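You operate a simulated robot arm through the tools that you are given. There is no shell and no other tool. Be economical: measure what you need, move in short steps, check, and stop when the job is done.

The job below is to be done with a simulated robot arm. You get a single attempt, and the scene is never put back.

JOB
Pull the lane paddle open.

Only the result counts: the job must be done as asked and must still hold three seconds after the hand-in. Knocking over, shifting, dropping, spilling or breaking anything else fails it.

ROBOT AND FRAMES
A 6-joint arm with a two-finger parallel gripper on a trunk, on a base that drives. Base frame: it is fixed to the floor where the robot stands at the start and does not move with it; the origin is under the middle of the robot, x ahead of it, y to its left, z up. Units: m, degrees, N and s.
With the tool pointing down near the work surface it reaches from about 0.18 to 0.66 m from the robot's upright axis, wherever it stands. Its first joint turns from -166.0 to 166.0 degrees. Places, roughly: lane paddle [0.5, -0.1, 1.1]. Payload 4.1 kg.
The TCP is the grasp point between the finger pads, 0.023 m short of the fingertips. In the tool frame z runs along the fingers and y along their closing line. Largest opening 0.094 m; finger width 0.038, thickness 0.01; the body of the gripper, 0.054 by 0.096 m, starts 0.039 m behind the TCP.
Orientation is that of the tool frame in the base frame, as a unit quaternion [x, y, z, w]. With the fingers straight down and closing along the base's y, the tool's x points along the base's -x, its y along +y and its z along -z.

CONTROLS
- The arm moves only by the tool step_arm. Its argument "moves" is a list of rows, each a list of 7 numbers: the turn, a rotation vector about the base's x, y, z in units of 8 degrees (1.0 is 8 degrees), then the shift along the base's x, y, z in units of 25 mm (1.0 is 25 mm), then the opening in per cent of the stroke, from 0 (shut) to 100 (fully open). In form: [[ax, ay, az, x, y, z, grip], ...]. A call has 1 to 8 rows; each row shifts and turns the commanded pose from where the row before left it. A call with a number of a shift or a turn outside -1 to 1 is refused whole. Each row takes 0.2 s and may step no farther than 0.05 m and 8.6 degrees from the row before; otherwise, or with a gripper value out of range, the whole call is refused. A pose out of reach is approached as far as the arm can. The call stops where the force on the tool passes 40 N (or 10 N more than at its start, if that is more) or the arm is blocked; 0.2 s more then pass. The fingers move at their own pace (about 0.045 m/s each) and stop on an object; they squeeze with about 45 N. The grip force told is the motor's: it shows also when the fingers shut on nothing. Time passes only in rows, and 0.2 s behind the last, so rows that do not move let the fingers close. It gives the time, the measured TCP pose, the force on the tool (base axes), the opening and the grip force at its end, in the units of the frame above (readings bear some noise).
- Cameras (640 x 400 px; columns grow to the right, rows downward): "scene" is now at [0.0197, 0.1239, 1.5841]; the picture's right is [-0.46, -0.89, 0.00], its down [-0.43, 0.23, -0.87] and it looks along [0.77, -0.40, -0.49] (base axes); focal length 254 px, centre (320, 200). "wrist" rides on the gripper at [0.086, 0.016, -0.075] in the tool frame; the picture's right is [-0.18, 0.98, 0.00], its down [-0.58, -0.11, -0.81] and it looks along [-0.79, -0.15, 0.59] (tool axes); focal length 243 px, centre (320, 200). There is no depth. A picture from a camera that has moved, and an enlarged one, comes with that camera's place and axes in the base frame and with its lens.
- capture(camera): a new picture of that camera. The clock stands still meanwhile.
- slide_trunk(by): slides the trunk up (or, below 0, down) by that many m; the arm and the scene camera ride with it, the base frame stays. It gives what a move gives, with no picture.
- roll_base(legs): drives the robot by 1 to 6 legs, each [ahead, turn to the left] in m and degrees, along the robot's own axes; the way and the turn of a leg run together, so that a leg with both is an arc; at most 1.5 m and 180 degrees a leg. The arm and the cameras ride along, it lands a little off, and it stops where it bumps. It gives what a move gives.
- head_to(pan, tilt): turns the head with the scene camera to pan (to the left, within 155 degrees either way) and tilt (down, from -29 to 69), counted from straight ahead of the robot. It gives what a move gives.
- zoom(camera, box): a new picture of the part [left, top, right, bottom] of that camera's present view, enlarged. The clock stands still meanwhile.
- close_job(): hands the job in; it is judged then, once.

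Work in short steps. Places have to be worked out from the pictures, the camera data and where the tool is seen: move nearer, look again, correct. Check each grasp and each placing, and mend what went wrong. You have 120 turns and 82 pictures in all, those below and enlarged ones among them. Open the gripper and draw the arm clear of the work before you hand the job in, unless the task says otherwise; then end with one line.

The tools are called after "Call:" as a command line: name --pt "numbers of a row" for each row, then --argument value for the rest, lists and objects as JSON in quotes. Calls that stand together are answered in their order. step_arm: Moves the arm, as the interface text tells. Its arguments: {"type":"object","properties":{"moves":{"type":"array","items":{"type":"array","items":{"type":"number"}}}},"required":["moves"]} The other tools are called the same way: slide_trunk (by) slides the trunk up or down; roll_base (legs) drives the base; head_to (pan, tilt) turns the head that bears the scene camera; capture (camera) takes a picture; zoom (camera, box) takes an enlarged picture of a part of a camera's view; close_job () hands the job in.

At the start:

```text
clock: 0.0
tcp_pos: [0.3639, -0.0059, 1.3332]
ee_rot: [-0.001, 1.0, 0.0, 0.0]
contact_force: [0.1, 0.4, -0.3]
width: 0.0939
grasp_force: 0.1
trunk travel left (down, up): [-0.525, 0.065]
robot x, y, heading: [0.0007, -0.0034, 0.1]
head pan, tilt: [-27.5, 29.3]
```

scene: 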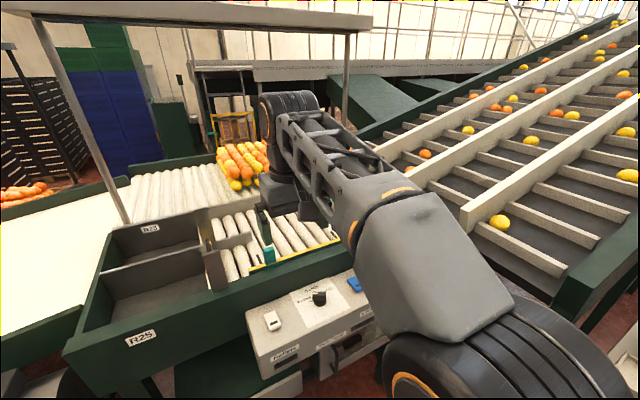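
wrist: 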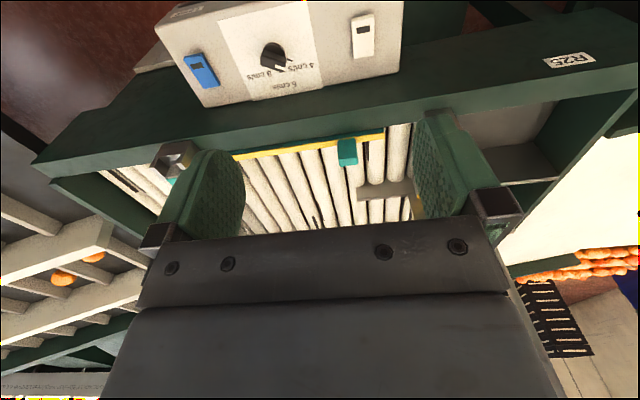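

The arm partly hides the work, so I zoom in on the roller lane in both views to find the paddle.

Call:
zoom --camera "scene" --box '[180, 170, 380, 295]'

Call:
zoom --camera "wrist" --box '[120, 0, 520, 250]'

```text
3.20 times, centred on (280, 232) of scene
camera zoom: at [0.0197, 0.1239, 1.5841], right [-0.46, -0.89, 0.0], down [-0.43, 0.23, -0.87], along [0.77, -0.4, -0.49], focal length 814 px, centre (448, 96)
```

zoom: 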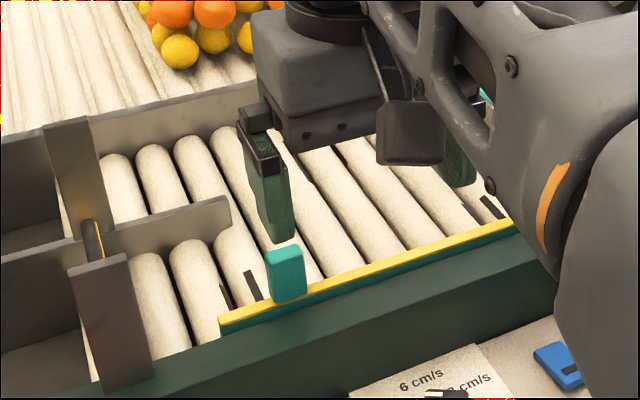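

```text
1.60 times, centred on (320, 125) of wrist
camera zoom: at [0.2772, 0.0107, 1.409], right [0.18, 0.98, 0.0], down [0.58, -0.11, 0.81], along [0.79, -0.15, -0.59], focal length 388 px, centre (320, 320)
```

zoom: 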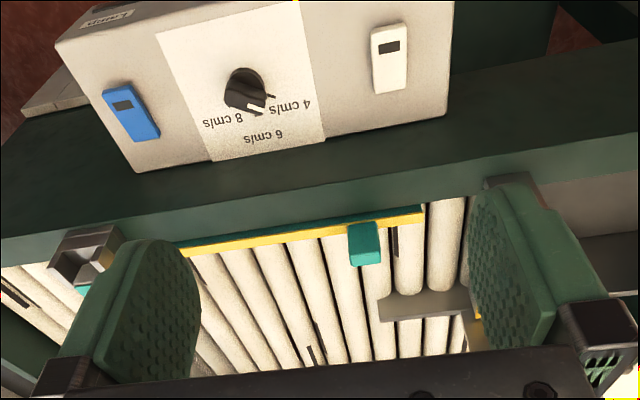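

The paddle looks like a yellow/teal bar along y at x≈0.52, y from about 0.07 to -0.2, with a teal tab at y≈0.0. I draw the arm back and up to see it clear.

Call:
step_arm --pt "0 0 0 -1 0 1 100" --pt "0 0 0 -1 0 1 100" --pt "0 0 0 -1 0 1 100" --pt "0 0 0 -1 0 0 100"

Call:
capture --camera "scene"

Call:
capture --camera "wrist"

```text
clock: 1.0
tcp_pos: [0.2652, -0.0047, 1.3977]
ee_rot: [-0.001, 1.0, 0.0, 0.001]
contact_force: [0.6, 0.7, 0.4]
width: 0.094
grasp_force: 0.1
out of reach, approached as far as the arm can: row 3, 4
trunk travel left (down, up): [-0.525, 0.065]
robot x, y, heading: [-0.0015, -0.0014, 0.1]
head pan, tilt: [-27.5, 29.3]
```

```text
77 pictures are left
camera scene: at [0.0192, 0.1239, 1.5841], right [-0.46, -0.89, 0.0], down [-0.43, 0.23, -0.87], along [0.77, -0.4, -0.49], focal length 254 px, centre (320, 200)
```

scene: 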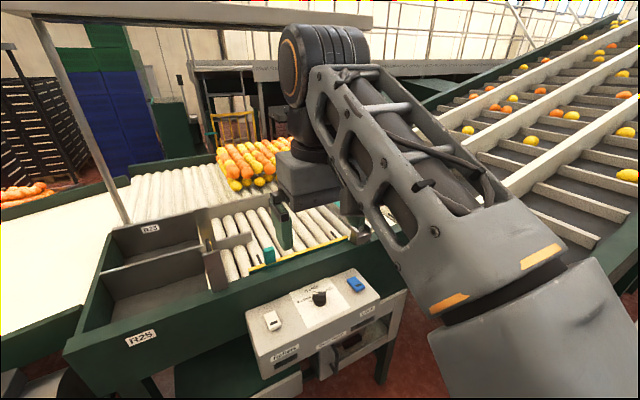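

```text
76 pictures are left
camera wrist: at [0.1788, 0.0103, 1.4735], right [0.18, 0.98, 0.0], down [0.58, -0.11, 0.81], along [0.79, -0.15, -0.59], focal length 243 px, centre (320, 200)
```

wrist: 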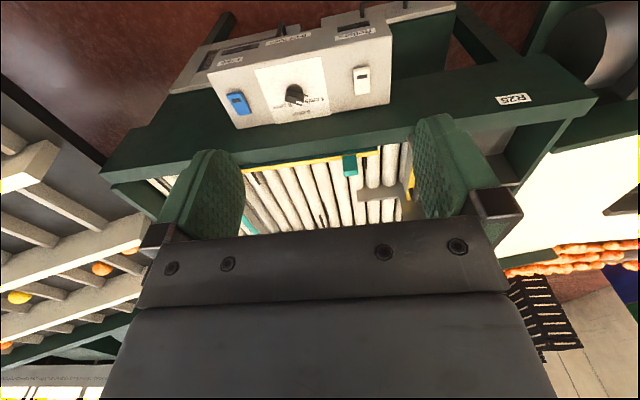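

The bar is clearer now; I zoom in on both ends to find its pivot.

Call:
zoom --camera "scene" --box '[200, 180, 400, 305]'

Call:
zoom --camera "wrist" --box '[120, 110, 440, 310]'

```text
3.20 times, centred on (300, 242) of scene
camera zoom: at [0.0192, 0.1239, 1.5841], right [-0.46, -0.89, 0.0], down [-0.43, 0.23, -0.87], along [0.77, -0.4, -0.49], focal length 814 px, centre (384, 64)
```

zoom: 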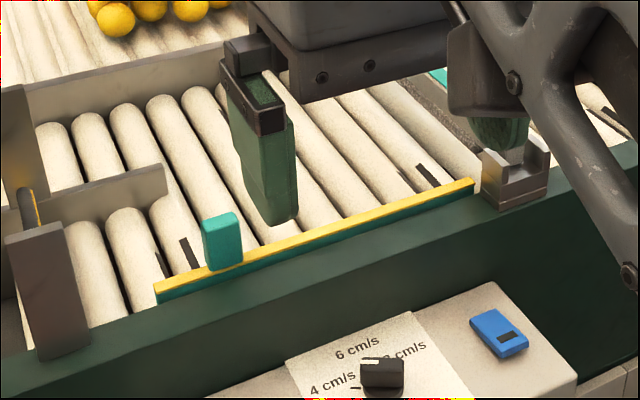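

```text
2.00 times, centred on (280, 210) of wrist
camera zoom: at [0.1788, 0.0103, 1.4735], right [0.18, 0.98, 0.0], down [0.58, -0.11, 0.81], along [0.79, -0.15, -0.59], focal length 485 px, centre (400, 180)
```

zoom: 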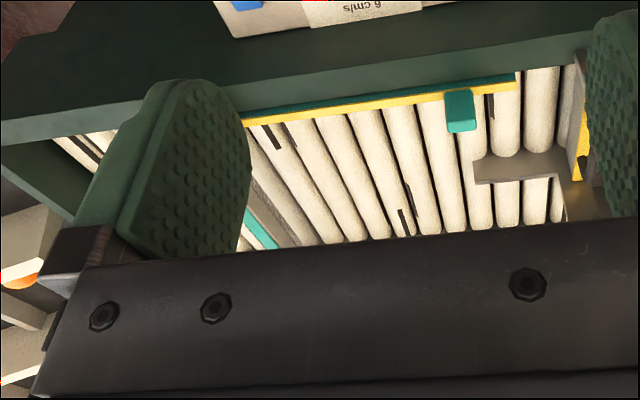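

The bar's right end sits by a bracket on the near rail, probably a hinge. I swing the arm left to clear the scene view.

Call:
step_arm --pt "0 0 0 0.5 1 0 100" --pt "0 0 0 0 1 0 100" --pt "0 0 0 0 1 0 100" --pt "0 0 0 0 1 0 100" --pt "0 0 0 0 1 0 100" --pt "0 0 0 -0.5 1 0 100" --pt "0 0 0 -0.5 1 0 100" --pt "0 0 0 -0.5 1 0 100"

Call:
capture --camera "scene"

```text
clock: 2.8
tcp_pos: [0.241, 0.1955, 1.3993]
ee_rot: [0.0, 1.0, 0.0, 0.001]
contact_force: [-0.2, -0.2, 1.1]
width: 0.0937
grasp_force: 0.1
trunk travel left (down, up): [-0.525, 0.065]
robot x, y, heading: [0.0014, -0.0003, 0.1]
head pan, tilt: [-27.5, 29.3]
```

```text
73 pictures are left
camera scene: at [0.0197, 0.1243, 1.584], right [-0.46, -0.89, 0.0], down [-0.43, 0.23, -0.87], along [0.77, -0.4, -0.49], focal length 254 px, centre (320, 200)
```

scene: 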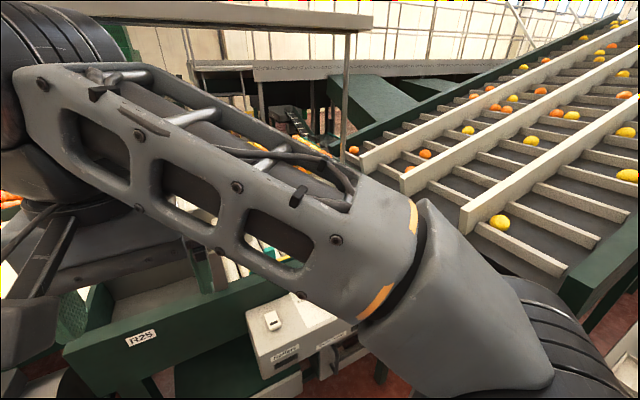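

Left is worse; I swing to the right instead, staying high.

Call:
step_arm --pt "0 0 0 0.5 -1 0 100" --pt "0 0 0 0.5 -1 0 100" --pt "0 0 0 0.5 -1 0 100" --pt "0 0 0 0 -1 0 100" --pt "0 0 0 0 -1 0 100" --pt "0 0 0 0 -1 0 100" --pt "0 0 0 0 -1 0 100" --pt "0 0 0 0 -1 0 100"

Call:
step_arm --pt "0 0 0 0 -1 0 100" --pt "0 0 0 0 -1 0 100" --pt "0 0 0 0 -1 0 100" --pt "0 0 0 0 -1 0 100" --pt "0 0 0 0 -1 0 100" --pt "0 0 0 0 -1 0 100" --pt "0 0 0 0 -1 0 100" --pt "0 0 0 0 -1 0 100"

Call:
capture --camera "scene"

Call:
capture --camera "wrist"

```text
clock: 4.6
tcp_pos: [0.278, -0.0042, 1.3987]
ee_rot: [0.0, 1.0, -0.001, 0.0]
contact_force: [-0.2, 0.0, 0.2]
width: 0.094
grasp_force: 0.0
trunk travel left (down, up): [-0.525, 0.065]
robot x, y, heading: [0.0001, -0.0008, 0.1]
head pan, tilt: [-27.5, 29.3]
```

```text
clock: 6.4
tcp_pos: [0.278, -0.2066, 1.3978]
ee_rot: [-0.001, 1.0, 0.0, 0.0]
contact_force: [0.3, 1.1, 0.7]
width: 0.094
grasp_force: 0.1
trunk travel left (down, up): [-0.525, 0.065]
robot x, y, heading: [-0.0011, 0.0034, -0.2]
head pan, tilt: [-27.5, 29.3]
```

```text
72 pictures are left
camera scene: at [0.0199, 0.1233, 1.5841], right [-0.46, -0.89, 0.0], down [-0.43, 0.23, -0.87], along [0.77, -0.4, -0.49], focal length 254 px, centre (320, 200)
```

scene: 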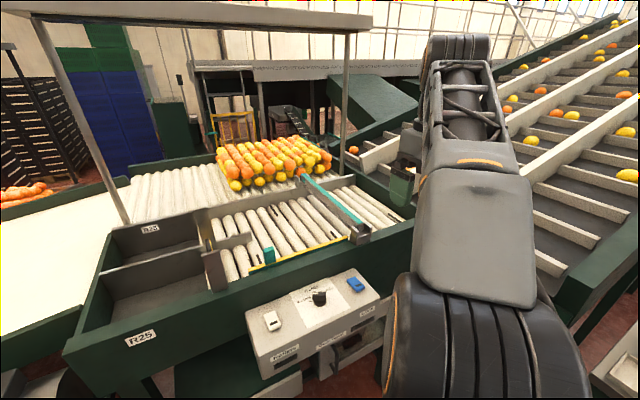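

```text
71 pictures are left
camera wrist: at [0.1916, -0.191, 1.4738], right [0.18, 0.98, 0.0], down [0.58, -0.11, 0.81], along [0.79, -0.15, -0.59], focal length 243 px, centre (320, 200)
```

wrist: 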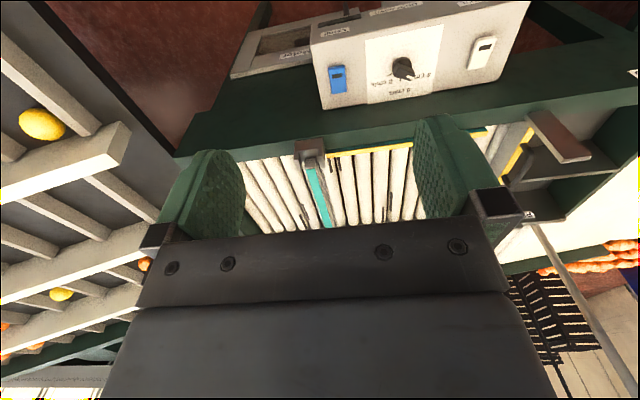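

Now clear. A second bar, with a teal top, crosses the lane; I zoom in on this.

Call:
zoom --camera "scene" --box '[200, 165, 400, 290]'

Call:
zoom --camera "scene" --box '[280, 160, 420, 248]'

Call:
zoom --camera "scene" --box '[60, 250, 420, 400]'

```text
3.20 times, centred on (300, 228) of scene
camera zoom: at [0.0199, 0.1233, 1.5841], right [-0.46, -0.89, 0.0], down [-0.43, 0.23, -0.87], along [0.77, -0.4, -0.49], focal length 814 px, centre (384, 112)
```

zoom: 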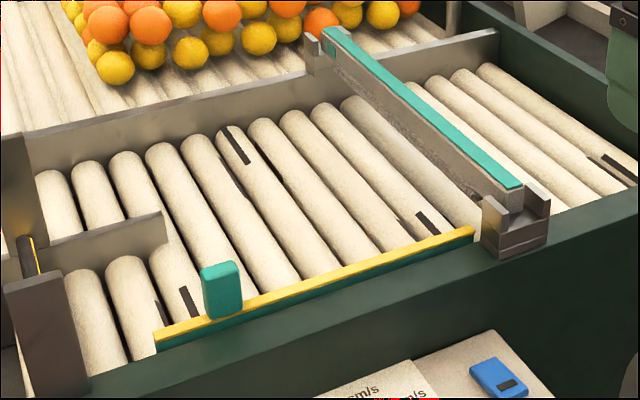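

```text
4.55 times, centred on (350, 204) of scene
camera zoom: at [0.0199, 0.1233, 1.5841], right [-0.46, -0.89, 0.0], down [-0.43, 0.23, -0.87], along [0.77, -0.4, -0.49], focal length 1156 px, centre (184, 182)
```

zoom: 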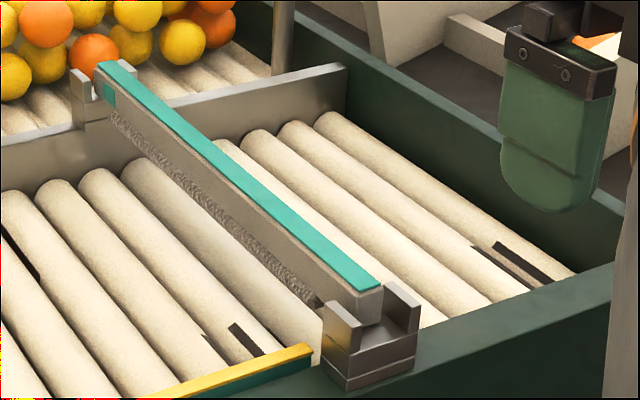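

```text
1.78 times, centred on (240, 325) of scene
camera zoom: at [0.0199, 0.1233, 1.5841], right [-0.46, -0.89, 0.0], down [-0.43, 0.23, -0.87], along [0.77, -0.4, -0.49], focal length 452 px, centre (462, -22)
```

zoom: 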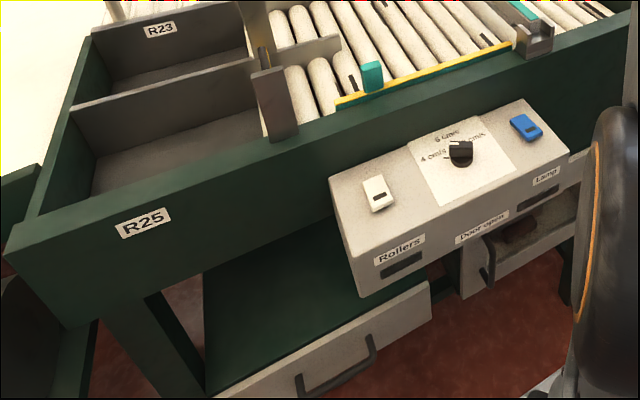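

The paddle looks hinged at its right end (≈[0.52,-0.22]) with its free end at y≈0.07; it should swing about 30° in +x towards the divider tip (≈[0.67,0.02]). The tab is near [0.52,0.005], top z≈1.165. The brush bar on its saddles must not be touched. I move above the tab, turning the tool 90° so the fingers close along x.

Call:
step_arm --pt "0 0 0.94 0.8 0.7 -0.2 100" --pt "0 0 0.94 0.8 0.7 -0.2 100" --pt "0 0 0.94 0.8 0.7 -0.2 100" --pt "0 0 0.94 0.8 0.7 -0.2 100" --pt "0 0 0.94 0.8 0.7 -0.2 100" --pt "0 0 0.94 0.8 0.7 -0.2 100"

Call:
step_arm --pt "0 0 0.94 0.8 0.7 -0.4 100" --pt "0 0 0.94 0.8 0.7 -0.4 100" --pt "0 0 0.94 0.8 0.7 -0.4 100" --pt "0 0 0.94 0.8 0.7 -0.4 100" --pt "0 0 0.94 0.8 0.7 -0.4 100" --pt "0 0 0.91 0.8 0.7 -0.4 100"

Call:
capture --camera "wrist"

Call:
capture --camera "scene"

```text
clock: 7.8
tcp_pos: [0.3983, -0.1018, 1.3678]
ee_rot: [-0.385, 0.923, 0.0, 0.0]
contact_force: [-0.6, 0.4, 0.6]
width: 0.0939
grasp_force: 0.0
trunk travel left (down, up): [-0.525, 0.065]
robot x, y, heading: [0.0005, 0.0034, -0.2]
head pan, tilt: [-27.5, 29.3]
```

```text
clock: 9.2
tcp_pos: [0.5195, 0.006, 1.3082]
ee_rot: [0.708, -0.706, 0.0, 0.0]
contact_force: [-0.4, 0.5, 1.2]
width: 0.094
grasp_force: 0.0
trunk travel left (down, up): [-0.525, 0.065]
robot x, y, heading: [-0.0026, -0.0018, -0.1]
head pan, tilt: [-27.5, 29.3]
```

```text
67 pictures are left
camera wrist: at [0.504, -0.0821, 1.3836], right [-0.98, 0.18, 0.0], down [0.11, 0.58, 0.81], along [0.15, 0.79, -0.59], focal length 243 px, centre (320, 200)
```

wrist: 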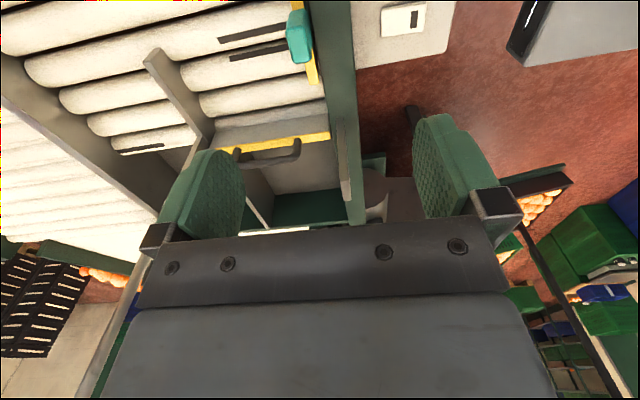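

```text
66 pictures are left
camera scene: at [0.0203, 0.1242, 1.584], right [-0.46, -0.89, 0.0], down [-0.43, 0.23, -0.87], along [0.77, -0.4, -0.49], focal length 254 px, centre (320, 200)
```

scene: 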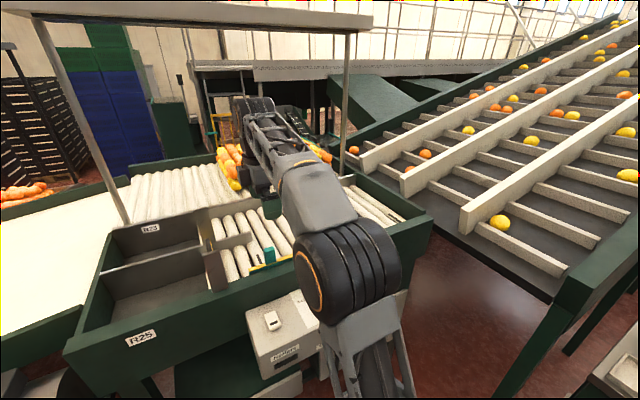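

The tab is at the top of the wrist view; I zoom to fix its place.

Call:
zoom --camera "wrist" --box '[220, 0, 380, 100]'

Call:
zoom --camera "scene" --box '[220, 220, 320, 282]'

```text
4.00 times, centred on (300, 50) of wrist
camera zoom: at [0.504, -0.0821, 1.3836], right [-0.98, 0.18, 0.0], down [0.11, 0.58, 0.81], along [0.15, 0.79, -0.59], focal length 970 px, centre (400, 800)
```

zoom: 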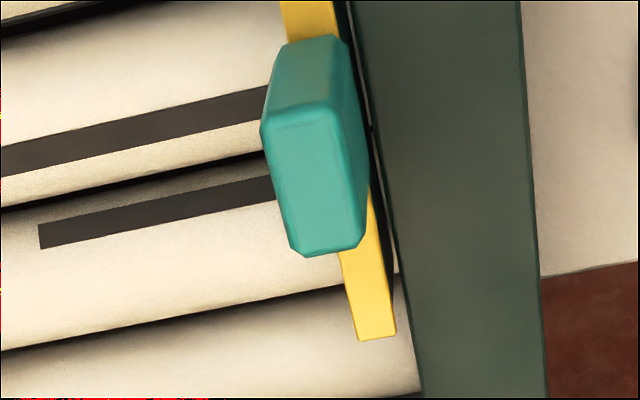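

```text
6.40 times, centred on (270, 251) of scene
camera zoom: at [0.0203, 0.1242, 1.584], right [-0.46, -0.89, 0.0], down [-0.43, 0.23, -0.87], along [0.77, -0.4, -0.49], focal length 1628 px, centre (640, -126)
```

zoom: 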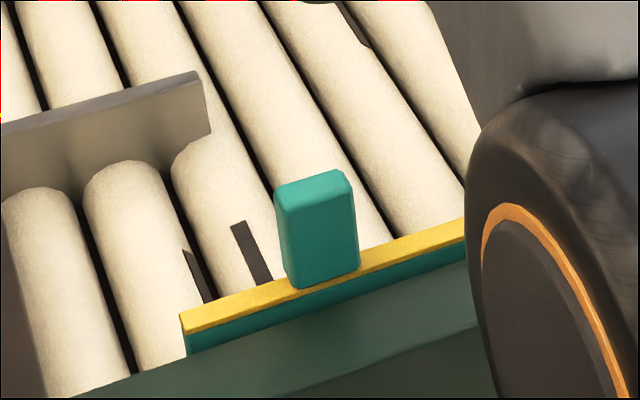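

Triangulated: tab top centre ≈[0.540, 0.005, 1.148], about 0.02 thick along x. I descend around it to TCP z≈1.14.

Call:
step_arm --pt "0 0 0 0.8 0 -0.5 100" --pt "0 0 0 0 0 -1 100" --pt "0 0 0 0 0 -1 100" --pt "0 0 0 0 0 -1 100" --pt "0 0 0 0 0 -1 100" --pt "0 0 0 0 0 -1 100"

Call:
capture --camera "scene"

Call:
capture --camera "wrist"

```text
clock: 10.6
tcp_pos: [0.5402, 0.0057, 1.1708]
ee_rot: [0.707, -0.707, 0.0, 0.0]
contact_force: [-0.3, 0.6, -0.5]
width: 0.0941
grasp_force: 0.0
trunk travel left (down, up): [-0.525, 0.065]
robot x, y, heading: [0.0011, 0.0012, -0.2]
head pan, tilt: [-27.5, 29.3]
```

```text
63 pictures are left
camera scene: at [0.02, 0.1239, 1.5841], right [-0.46, -0.89, 0.0], down [-0.43, 0.23, -0.87], along [0.77, -0.4, -0.49], focal length 254 px, centre (320, 200)
```

scene: 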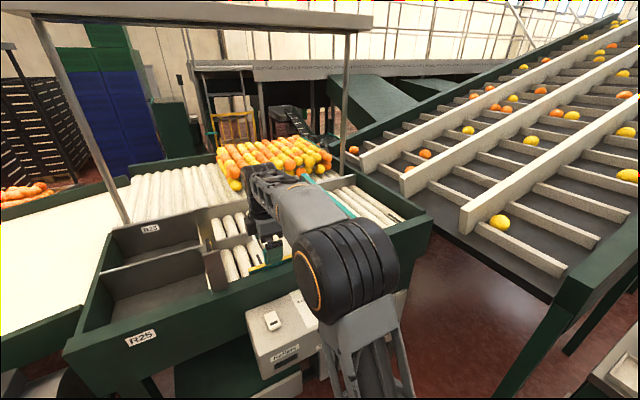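

```text
62 pictures are left
camera wrist: at [0.5229, -0.0822, 1.2462], right [-0.98, 0.18, 0.0], down [0.11, 0.58, 0.81], along [0.15, 0.79, -0.59], focal length 243 px, centre (320, 200)
```

wrist: 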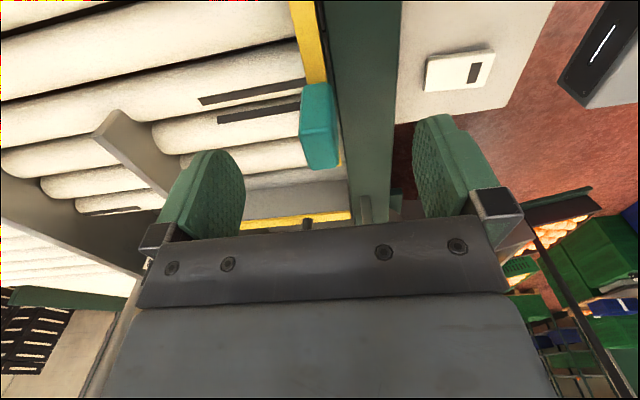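

The ray through the tab top agrees ([0.540, 0.006, 1.148]). I lower 0.032 m and close on the tab.

Call:
step_arm --pt "0 0 0 0 0 -0.65 100" --pt "0 0 0 0 0 -0.65 100" --pt "0 0 0 0 0 0 40" --pt "0 0 0 0 0 0 0" --pt "0 0 0 0 0 0 0" --pt "0 0 0 0 0 0 0" --pt "0 0 0 0 0 0 0" --pt "0 0 0 0 0 0 0"

Call:
zoom --camera "scene" --box '[190, 200, 350, 300]'

Call:
capture --camera "wrist"

```text
clock: 12.4
tcp_pos: [0.5383, 0.004, 1.1398]
ee_rot: [0.708, -0.706, 0.0, 0.0]
contact_force: [6.2, -1.0, 2.4]
width: 0.0178
grasp_force: 44.6
trunk travel left (down, up): [-0.525, 0.065]
robot x, y, heading: [-0.0007, 0.001, 0.1]
head pan, tilt: [-27.5, 29.3]
```

```text
4.00 times, centred on (270, 250) of scene
camera zoom: at [0.0207, 0.1237, 1.5841], right [-0.46, -0.89, 0.0], down [-0.43, 0.23, -0.87], along [0.77, -0.4, -0.49], focal length 1017 px, centre (520, 0)
```

zoom: 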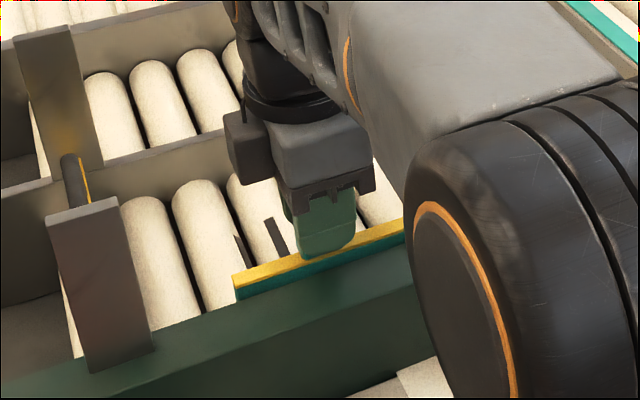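

```text
60 pictures are left
camera wrist: at [0.5232, -0.0827, 1.2146], right [-0.98, 0.18, 0.0], down [0.11, 0.58, 0.81], along [0.15, 0.79, -0.59], focal length 243 px, centre (320, 200)
```

wrist: 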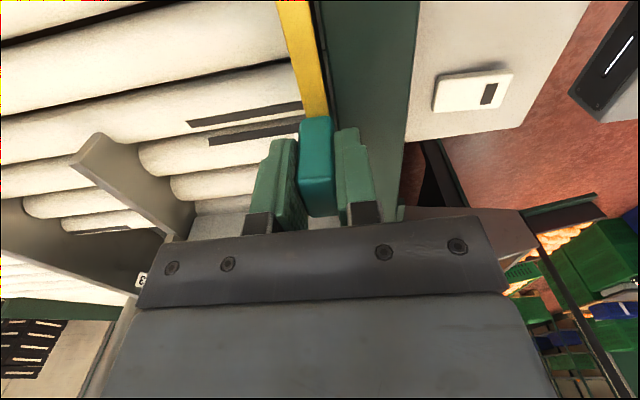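

Good grip (0.0178 m). I test with a small +x shift and matching clockwise turn about the assumed hinge at [0.538,-0.224].

Call:
step_arm --pt "0 0 -0.19 0.24 0 0 0" --pt "0 0 -0.19 0.24 -0.01 0 0" --pt "0 0 0 0 0 0 0"

Call:
capture --camera "wrist"

```text
clock: 13.2
tcp_pos: [0.5514, 0.0023, 1.1398]
ee_rot: [-0.688, 0.726, 0.0, -0.001]
contact_force: [6.3, -3.0, 4.3]
width: 0.0181
grasp_force: 44.8
trunk travel left (down, up): [-0.525, 0.065]
robot x, y, heading: [-0.0022, -0.0021, -0.0]
head pan, tilt: [-27.5, 29.3]
```

```text
59 pictures are left
camera wrist: at [0.5305, -0.0819, 1.2146], right [-0.97, 0.24, 0.0], down [0.14, 0.57, 0.81], along [0.19, 0.78, -0.59], focal length 243 px, centre (320, 200)
```

wrist: 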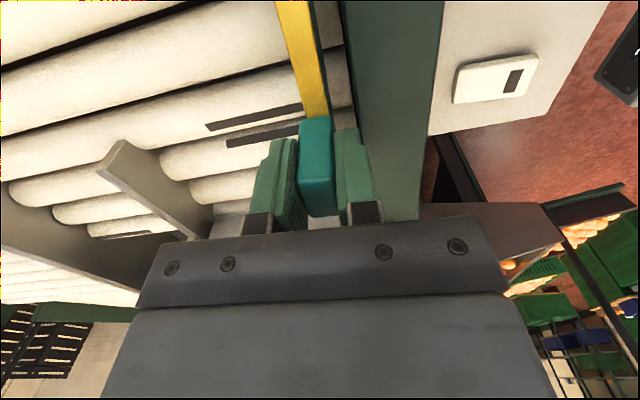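

It swings freely at low force, with the bar following. I continue along the arc to about 12°.

Call:
step_arm --pt "0 0 -0.375 0.476 -0.036 0 0" --pt "0 0 -0.375 0.473 -0.06 0 0" --pt "0 0 -0.375 0.468 -0.084 0 0" --pt "0 0 0 0 0 0 0"

Call:
capture --camera "wrist"

Call:
capture --camera "scene"

```text
clock: 14.2
tcp_pos: [0.5863, -0.0013, 1.1387]
ee_rot: [-0.629, 0.777, 0.001, 0.001]
contact_force: [5.9, -4.9, 7.4]
width: 0.0181
grasp_force: 44.8
trunk travel left (down, up): [-0.525, 0.065]
robot x, y, heading: [0.0014, 0.0004, -0.1]
head pan, tilt: [-27.5, 29.3]
```

```text
58 pictures are left
camera wrist: at [0.5525, -0.0819, 1.2146], right [-0.92, 0.39, 0.0], down [0.23, 0.55, 0.81], along [0.31, 0.74, -0.59], focal length 243 px, centre (320, 200)
```

wrist: 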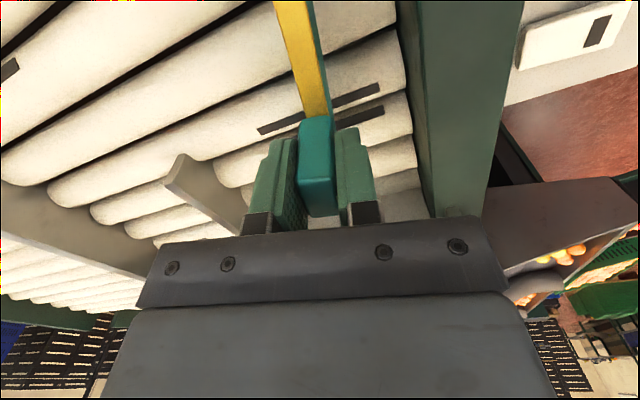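

```text
57 pictures are left
camera scene: at [0.0201, 0.1232, 1.5842], right [-0.46, -0.89, 0.0], down [-0.43, 0.23, -0.87], along [0.77, -0.4, -0.49], focal length 254 px, centre (320, 200)
```

scene: 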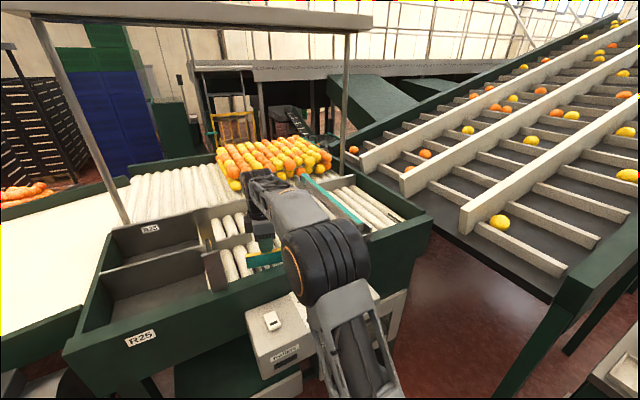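

Tracking well at about 8 N. I continue the arc to about 24°, within reach.

Call:
step_arm --pt "0 0 -0.5 0.617 -0.153 0 0" --pt "0 0 -0.5 0.606 -0.197 0 0" --pt "0 0 -0.5 0.59 -0.239 0 0" --pt "0 0 0 0 0 0 0"

Call:
capture --camera "wrist"

Call:
zoom --camera "scene" --box '[190, 170, 390, 295]'

```text
clock: 15.2
tcp_pos: [0.6319, -0.0146, 1.1398]
ee_rot: [-0.544, 0.839, 0.0, 0.001]
contact_force: [7.4, -1.9, 8.6]
width: 0.0185
grasp_force: 45.0
trunk travel left (down, up): [-0.525, 0.065]
robot x, y, heading: [-0.0009, 0.0023, 0.1]
head pan, tilt: [-27.5, 29.3]
```

```text
56 pictures are left
camera wrist: at [0.582, -0.087, 1.2145], right [-0.82, 0.57, 0.0], down [0.34, 0.49, 0.81], along [0.46, 0.66, -0.59], focal length 243 px, centre (320, 200)
```

wrist: 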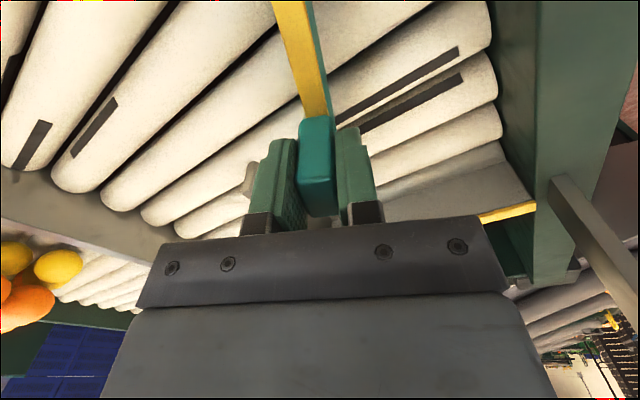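

```text
3.20 times, centred on (290, 232) of scene
camera zoom: at [0.0201, 0.1237, 1.5841], right [-0.46, -0.89, 0.0], down [-0.43, 0.23, -0.87], along [0.77, -0.4, -0.49], focal length 814 px, centre (416, 96)
```

zoom: 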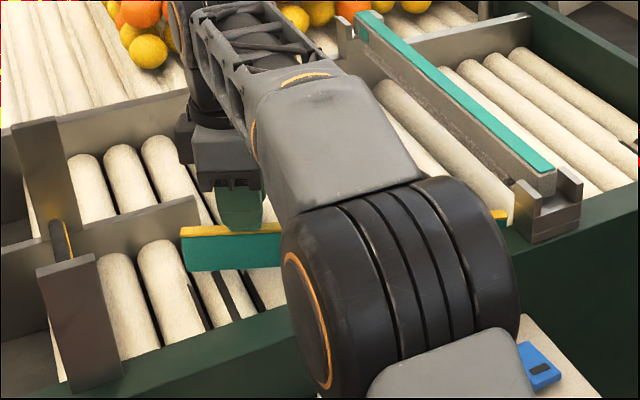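

The bar's free end is now close to the divider tip; I creep on in 2° steps, watching for the force rise of a stop.

Call:
step_arm --pt "0 0 -0.25 0.29 -0.135 0 0" --pt "0 0 0 0 0 0 0"

Call:
step_arm --pt "0 0 -0.25 0.283 -0.145 0 0" --pt "0 0 0 0 0 0 0"

Call:
zoom --camera "scene" --box '[190, 170, 390, 295]'

Call:
capture --camera "wrist"

```text
clock: 15.8
tcp_pos: [0.6392, -0.0171, 1.1392]
ee_rot: [-0.53, 0.848, 0.0, 0.0]
contact_force: [6.5, 1.6, 7.2]
width: 0.0187
grasp_force: 45.0
trunk travel left (down, up): [-0.525, 0.065]
robot x, y, heading: [0.0029, -0.0012, -0.3]
head pan, tilt: [-27.5, 29.3]
```

```text
clock: 16.4
tcp_pos: [0.6474, -0.0212, 1.1398]
ee_rot: [-0.515, 0.857, 0.0, -0.001]
contact_force: [8.6, 3.9, 5.9]
width: 0.0185
grasp_force: 44.9
trunk travel left (down, up): [-0.525, 0.065]
robot x, y, heading: [0.0003, -0.0042, 0.0]
head pan, tilt: [-27.5, 29.3]
```

```text
3.20 times, centred on (290, 232) of scene
camera zoom: at [0.0205, 0.1243, 1.584], right [-0.46, -0.89, 0.0], down [-0.43, 0.23, -0.87], along [0.77, -0.4, -0.49], focal length 814 px, centre (416, 96)
```

zoom: 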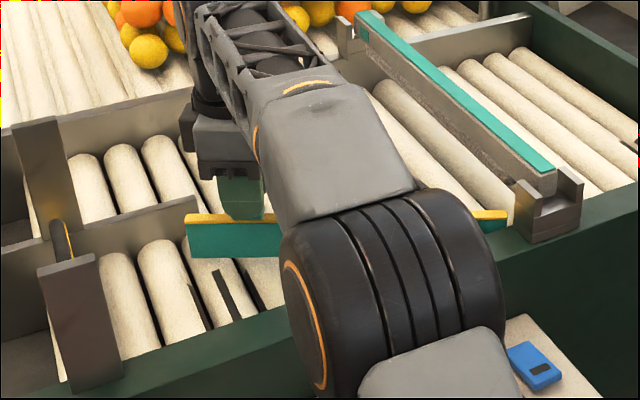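

```text
53 pictures are left
camera wrist: at [0.5915, -0.0899, 1.2145], right [-0.78, 0.62, 0.0], down [0.37, 0.46, 0.81], along [0.5, 0.63, -0.59], focal length 243 px, centre (320, 200)
```

wrist: 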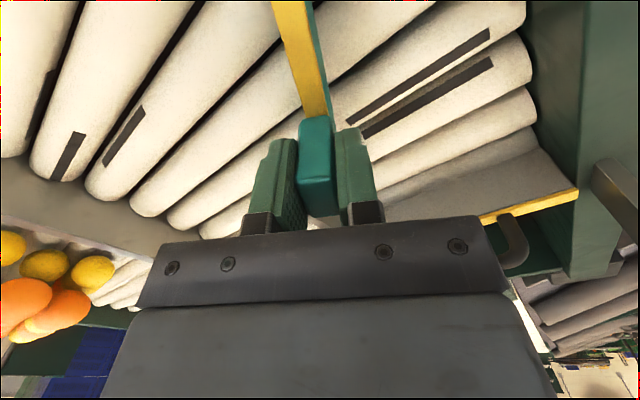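

Still free, force about 10 N, bar end now next to the divider. I continue to about 34° in two checks.

Call:
step_arm --pt "0 0 -0.375 0.415 -0.235 0 0" --pt "0 0 0 0 0 0 0"

Call:
step_arm --pt "0 0 -0.375 0.403 -0.257 0 0" --pt "0 0 0 0 0 0 0"

Call:
zoom --camera "scene" --box '[190, 170, 390, 295]'

Call:
capture --camera "wrist"

```text
clock: 17.0
tcp_pos: [0.6574, -0.0268, 1.1392]
ee_rot: [-0.492, 0.87, 0.0, -0.001]
contact_force: [9.5, 5.3, 9.3]
width: 0.0186
grasp_force: 44.8
trunk travel left (down, up): [-0.525, 0.065]
robot x, y, heading: [0.0005, 0.0013, -0.1]
head pan, tilt: [-27.5, 29.3]
```

```text
clock: 17.6
tcp_pos: [0.6662, -0.0325, 1.1396]
ee_rot: [-0.47, 0.883, 0.0, 0.001]
contact_force: [11.9, 6.4, 8.7]
width: 0.0188
grasp_force: 44.8
trunk travel left (down, up): [-0.525, 0.065]
robot x, y, heading: [-0.0023, -0.002, 0.3]
head pan, tilt: [-27.5, 29.3]
```

```text
3.20 times, centred on (290, 232) of scene
camera zoom: at [0.0209, 0.1251, 1.584], right [-0.46, -0.89, 0.0], down [-0.43, 0.22, -0.87], along [0.77, -0.4, -0.49], focal length 814 px, centre (416, 96)
```

zoom: 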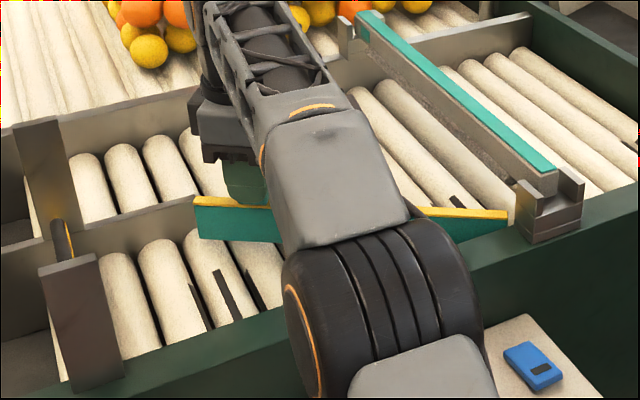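

```text
51 pictures are left
camera wrist: at [0.605, -0.0952, 1.2145], right [-0.71, 0.7, 0.0], down [0.42, 0.42, 0.81], along [0.57, 0.57, -0.59], focal length 243 px, centre (320, 200)
```

wrist: 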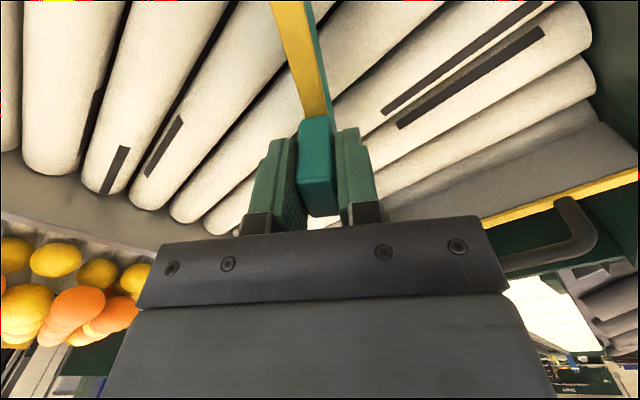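

No slip, and the bar end now aligns with the divider tip. I press on a little to find whether there's an end stop.

Call:
step_arm --pt "0 0 -0.375 0.388 -0.277 0 0" --pt "0 0 0 0 0 0 0"

Call:
step_arm --pt "0 0 -0.375 0.377 -0.297 0 0" --pt "0 0 0 0 0 0 0"

Call:
zoom --camera "scene" --box '[190, 170, 390, 295]'

```text
clock: 18.2
tcp_pos: [0.6714, -0.0369, 1.1392]
ee_rot: [-0.447, 0.895, -0.001, 0.002]
contact_force: [19.1, 18.5, 19.4]
width: 0.0194
grasp_force: 44.7
out of reach, approached as far as the arm can: row 1
trunk travel left (down, up): [-0.525, 0.065]
robot x, y, heading: [0.0049, 0.0018, -0.1]
head pan, tilt: [-27.5, 29.3]
```

```text
clock: 18.6
tcp_pos: [0.6735, -0.0385, 1.139]
ee_rot: [-0.437, 0.899, 0.0, 0.004]
contact_force: [10.9, 6.3, 7.0]
width: 0.0197
grasp_force: 45.9
out of reach, approached as far as the arm can: row 1
trunk travel left (down, up): [-0.525, 0.065]
robot x, y, heading: [0.0014, -0.0001, 0.1]
head pan, tilt: [-27.5, 29.3]
stopped in row 1: the force on the tool passed its limit (the readings are from after the stop); the commanded pose is now the measured one
```

```text
3.20 times, centred on (290, 232) of scene
camera zoom: at [0.0207, 0.1248, 1.5837], right [-0.46, -0.89, 0.0], down [-0.44, 0.22, -0.87], along [0.78, -0.4, -0.49], focal length 814 px, centre (416, 96)
```

zoom: 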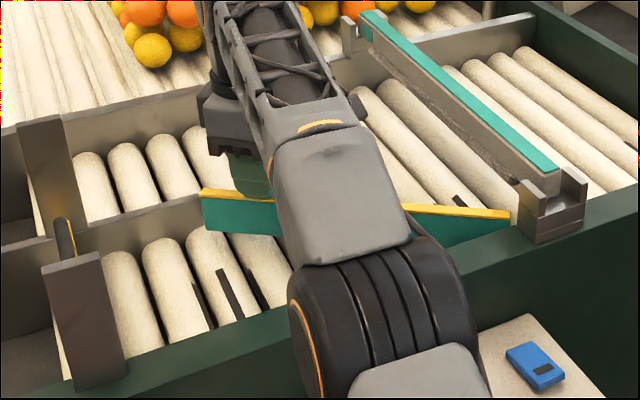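

The force limit tripped at about 36°: either an end stop or the arm's reach. I release, rise and draw back to look.

Call:
step_arm --pt "0 0 0 0 0 0 30" --pt "0 0 0 0 0 0 60" --pt "0 0 0 0 0 0 60" --pt "0 0 0 0 0 0 60"

Call:
step_arm --pt "0 0 0 0 0 1 60" --pt "0 0 0 0 0 1 60" --pt "0 0 0 0 0 1 60" --pt "0 0 0 -1 0 1 60" --pt "0 0 0 -1 0 1 60" --pt "0 0 0 -1 -0.5 0.5 60" --pt "0 0 0 -1 -0.5 0 60" --pt "0 0 0 -1 -0.5 0 60"

Call:
capture --camera "scene"

Call:
capture --camera "wrist"

```text
clock: 19.6
tcp_pos: [0.6727, -0.04, 1.1392]
ee_rot: [-0.435, 0.9, 0.001, 0.003]
contact_force: [0.2, 0.0, -0.4]
width: 0.0565
grasp_force: 0.1
trunk travel left (down, up): [-0.525, 0.065]
robot x, y, heading: [-0.0025, 0.0035, 0.0]
head pan, tilt: [-27.5, 29.3]
```

```text
clock: 21.4
tcp_pos: [0.5848, -0.0768, 1.2312]
ee_rot: [-0.435, 0.901, 0.001, 0.004]
contact_force: [2.0, -0.8, -1.8]
width: 0.0564
grasp_force: 0.1
out of reach, approached as far as the arm can: row 1, 2, 3, 4, 5, 6, 7
trunk travel left (down, up): [-0.525, 0.065]
robot x, y, heading: [0.0012, 0.0052, 0.4]
head pan, tilt: [-27.5, 29.3]
```

```text
49 pictures are left
camera scene: at [0.0252, 0.1235, 1.5839], right [-0.46, -0.89, 0.0], down [-0.44, 0.22, -0.87], along [0.77, -0.4, -0.49], focal length 254 px, centre (320, 200)
```

scene: 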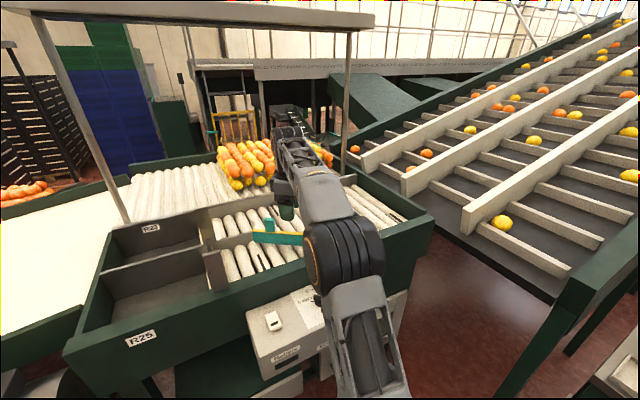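

```text
48 pictures are left
camera wrist: at [0.5184, -0.1354, 1.3064], right [-0.66, 0.75, 0.0], down [0.44, 0.39, 0.81], along [0.61, 0.53, -0.59], focal length 243 px, centre (320, 200)
```

wrist: 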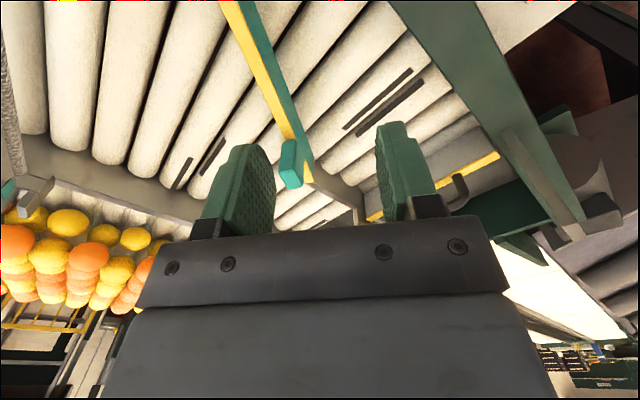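

The paddle stayed in place on release. I zoom to see whether it has met the divider.

Call:
zoom --camera "wrist" --box '[220, 80, 420, 240]'

Call:
zoom --camera "scene" --box '[200, 200, 330, 281]'

```text
2.50 times, centred on (320, 160) of wrist
camera zoom: at [0.5184, -0.1354, 1.3064], right [-0.66, 0.75, 0.0], down [0.44, 0.39, 0.81], along [0.61, 0.53, -0.59], focal length 606 px, centre (320, 300)
```

zoom: 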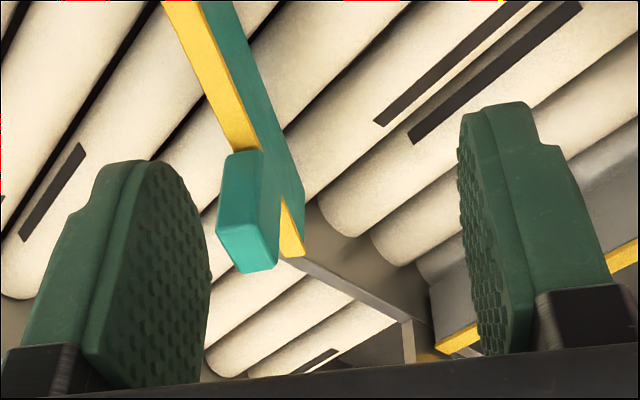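

```text
4.92 times, centred on (265, 240) of scene
camera zoom: at [0.0252, 0.1235, 1.5839], right [-0.46, -0.89, 0.0], down [-0.44, 0.22, -0.87], along [0.77, -0.4, -0.49], focal length 1252 px, centre (591, 1)
```

zoom: 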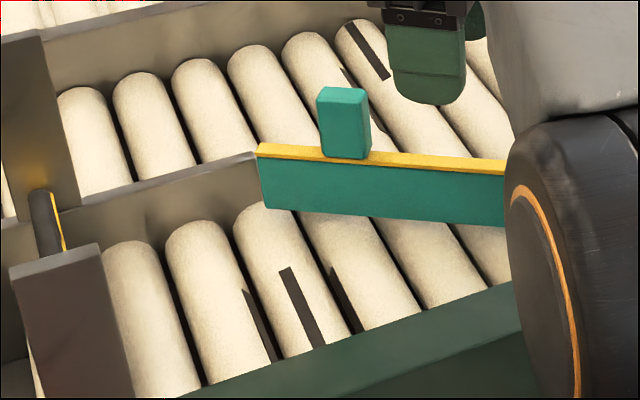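

The bar now forms a wall from hinge to divider tip. To tell whether that was a true end stop and not my reach, I'll nudge the tab from its near side with shut fingers; first I shut and position above, in front of it.

Call:
step_arm --pt "0 0 0 0 0.5 0 0" --pt "0 0 0 0.5 0.7 0 0" --pt "0 0 0 0.5 0.7 0 0" --pt "0 0 0 0.5 0.7 0 0" --pt "0 0 0 0 0 0 0"

Call:
capture --camera "wrist"

```text
clock: 22.6
tcp_pos: [0.6158, -0.0116, 1.2335]
ee_rot: [-0.435, 0.9, 0.0, 0.003]
contact_force: [0.3, 0.1, -0.9]
width: 0.0
grasp_force: 42.2
trunk travel left (down, up): [-0.525, 0.065]
robot x, y, heading: [0.0028, -0.0028, 0.3]
head pan, tilt: [-27.5, 29.3]
```

```text
45 pictures are left
camera wrist: at [0.5507, -0.0698, 1.3085], right [-0.66, 0.76, 0.0], down [0.44, 0.39, 0.81], along [0.61, 0.53, -0.59], focal length 243 px, centre (320, 200)
```

wrist: 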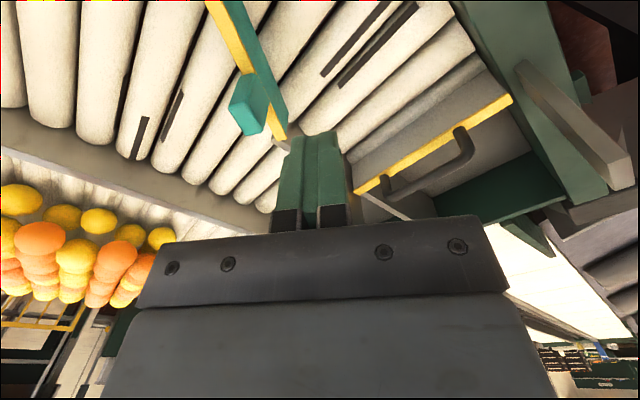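

Fingers are in front of the tab with about 4 cm to spare. I lower to tab height with an 8° outward lean for reach, then advance near to it.

Call:
step_arm --pt "0 -1 0 0 0 -0.9 0" --pt "0 0 0 0 0 -0.9 0" --pt "0 0 0 0 0 -0.9 0" --pt "0 0 0 0 0 -0.95 0" --pt "0 0 0 0.5 -0.35 0 0" --pt "0 0 0 0.4 -0.28 0 0"

Call:
capture --camera "wrist"

```text
clock: 24.0
tcp_pos: [0.6396, -0.027, 1.1429]
ee_rot: [-0.435, 0.898, -0.03, 0.065]
contact_force: [0.9, -0.2, -0.1]
width: 0.0001
grasp_force: 42.8
trunk travel left (down, up): [-0.525, 0.065]
robot x, y, heading: [-0.0001, 0.0004, 0.4]
head pan, tilt: [-27.5, 29.3]
```

```text
44 pictures are left
camera wrist: at [0.5637, -0.0853, 1.2073], right [-0.65, 0.76, -0.09], down [0.33, 0.39, 0.86], along [0.69, 0.53, -0.5], focal length 243 px, centre (320, 200)
```

wrist: 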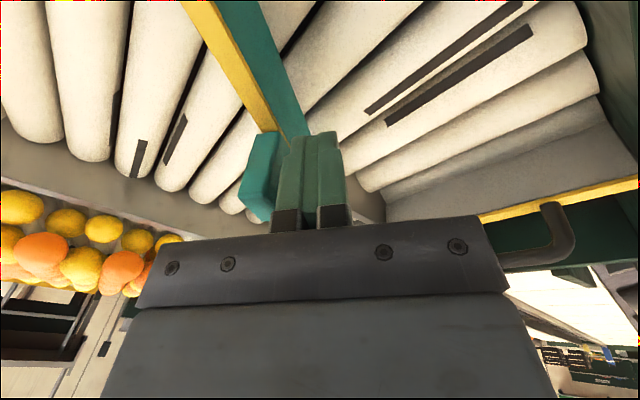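

A small gap to the tab remains. I push perpendicular to the bar in 5 mm steps.

Call:
step_arm --pt "0 0 0 0.165 -0.12 0 0" --pt "0 0 0 0.165 -0.12 0 0" --pt "0 0 0 0.165 -0.12 0 0"

Call:
step_arm --pt "0 0 0 0.165 -0.12 0 0" --pt "0 0 0 0 0 0 0"

Call:
step_arm --pt "0 0 0 0.165 -0.12 0 0" --pt "0 0 0 0 0 0 0"

Call:
capture --camera "wrist"

```text
clock: 24.8
tcp_pos: [0.6512, -0.0359, 1.1419]
ee_rot: [-0.434, 0.898, -0.03, 0.066]
contact_force: [-0.1, 0.6, -0.4]
width: 0.0
grasp_force: 42.1
trunk travel left (down, up): [-0.525, 0.065]
robot x, y, heading: [-0.0022, 0.0031, 0.1]
head pan, tilt: [-27.5, 29.3]
```

```text
clock: 25.4
tcp_pos: [0.6564, -0.0389, 1.141]
ee_rot: [-0.434, 0.898, -0.03, 0.066]
contact_force: [-0.4, 0.6, 0.6]
width: 0.0001
grasp_force: 42.4
trunk travel left (down, up): [-0.525, 0.065]
robot x, y, heading: [0.0015, -0.0022, 0.2]
head pan, tilt: [-27.5, 29.3]
```

```text
clock: 26.0
tcp_pos: [0.6605, -0.0434, 1.1433]
ee_rot: [-0.435, 0.898, -0.031, 0.066]
contact_force: [0.2, -0.2, 0.0]
width: 0.0
grasp_force: 42.5
trunk travel left (down, up): [-0.525, 0.065]
robot x, y, heading: [-0.0003, -0.002, 0.5]
head pan, tilt: [-27.5, 29.3]
```

```text
43 pictures are left
camera wrist: at [0.5839, -0.1006, 1.2075], right [-0.65, 0.76, -0.09], down [0.32, 0.39, 0.86], along [0.69, 0.53, -0.5], focal length 243 px, centre (320, 200)
```

wrist: 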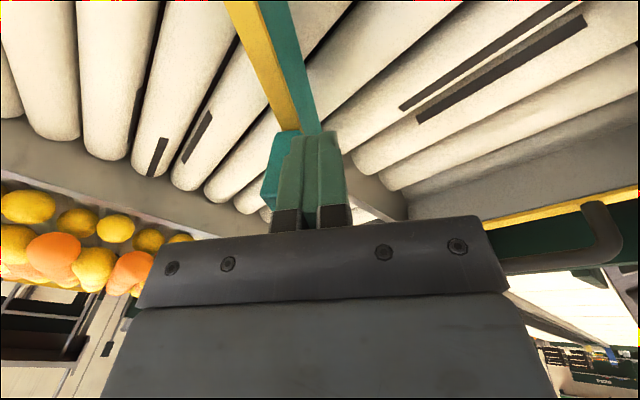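

No contact force yet though I expected to touch by now; I zoom to see the tab against the fingers.

Call:
zoom --camera "wrist" --box '[220, 80, 420, 240]'

Call:
zoom --camera "scene" --box '[200, 190, 330, 271]'

```text
2.50 times, centred on (320, 160) of wrist
camera zoom: at [0.5839, -0.1006, 1.2075], right [-0.65, 0.76, -0.09], down [0.32, 0.39, 0.86], along [0.69, 0.53, -0.5], focal length 606 px, centre (320, 300)
```

zoom: 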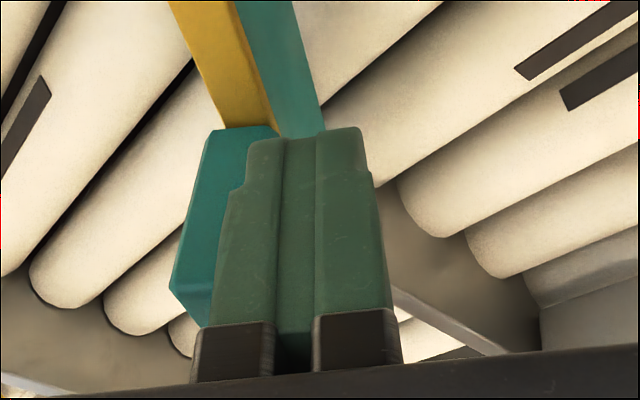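

```text
4.92 times, centred on (265, 230) of scene
camera zoom: at [0.0196, 0.124, 1.5841], right [-0.46, -0.89, 0.0], down [-0.43, 0.22, -0.87], along [0.77, -0.4, -0.49], focal length 1252 px, centre (591, 50)
```

zoom: 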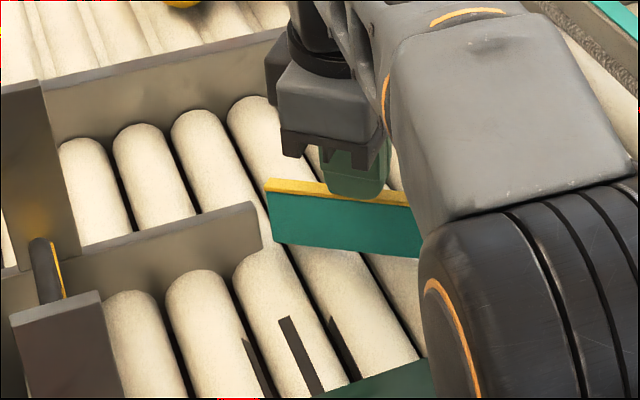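

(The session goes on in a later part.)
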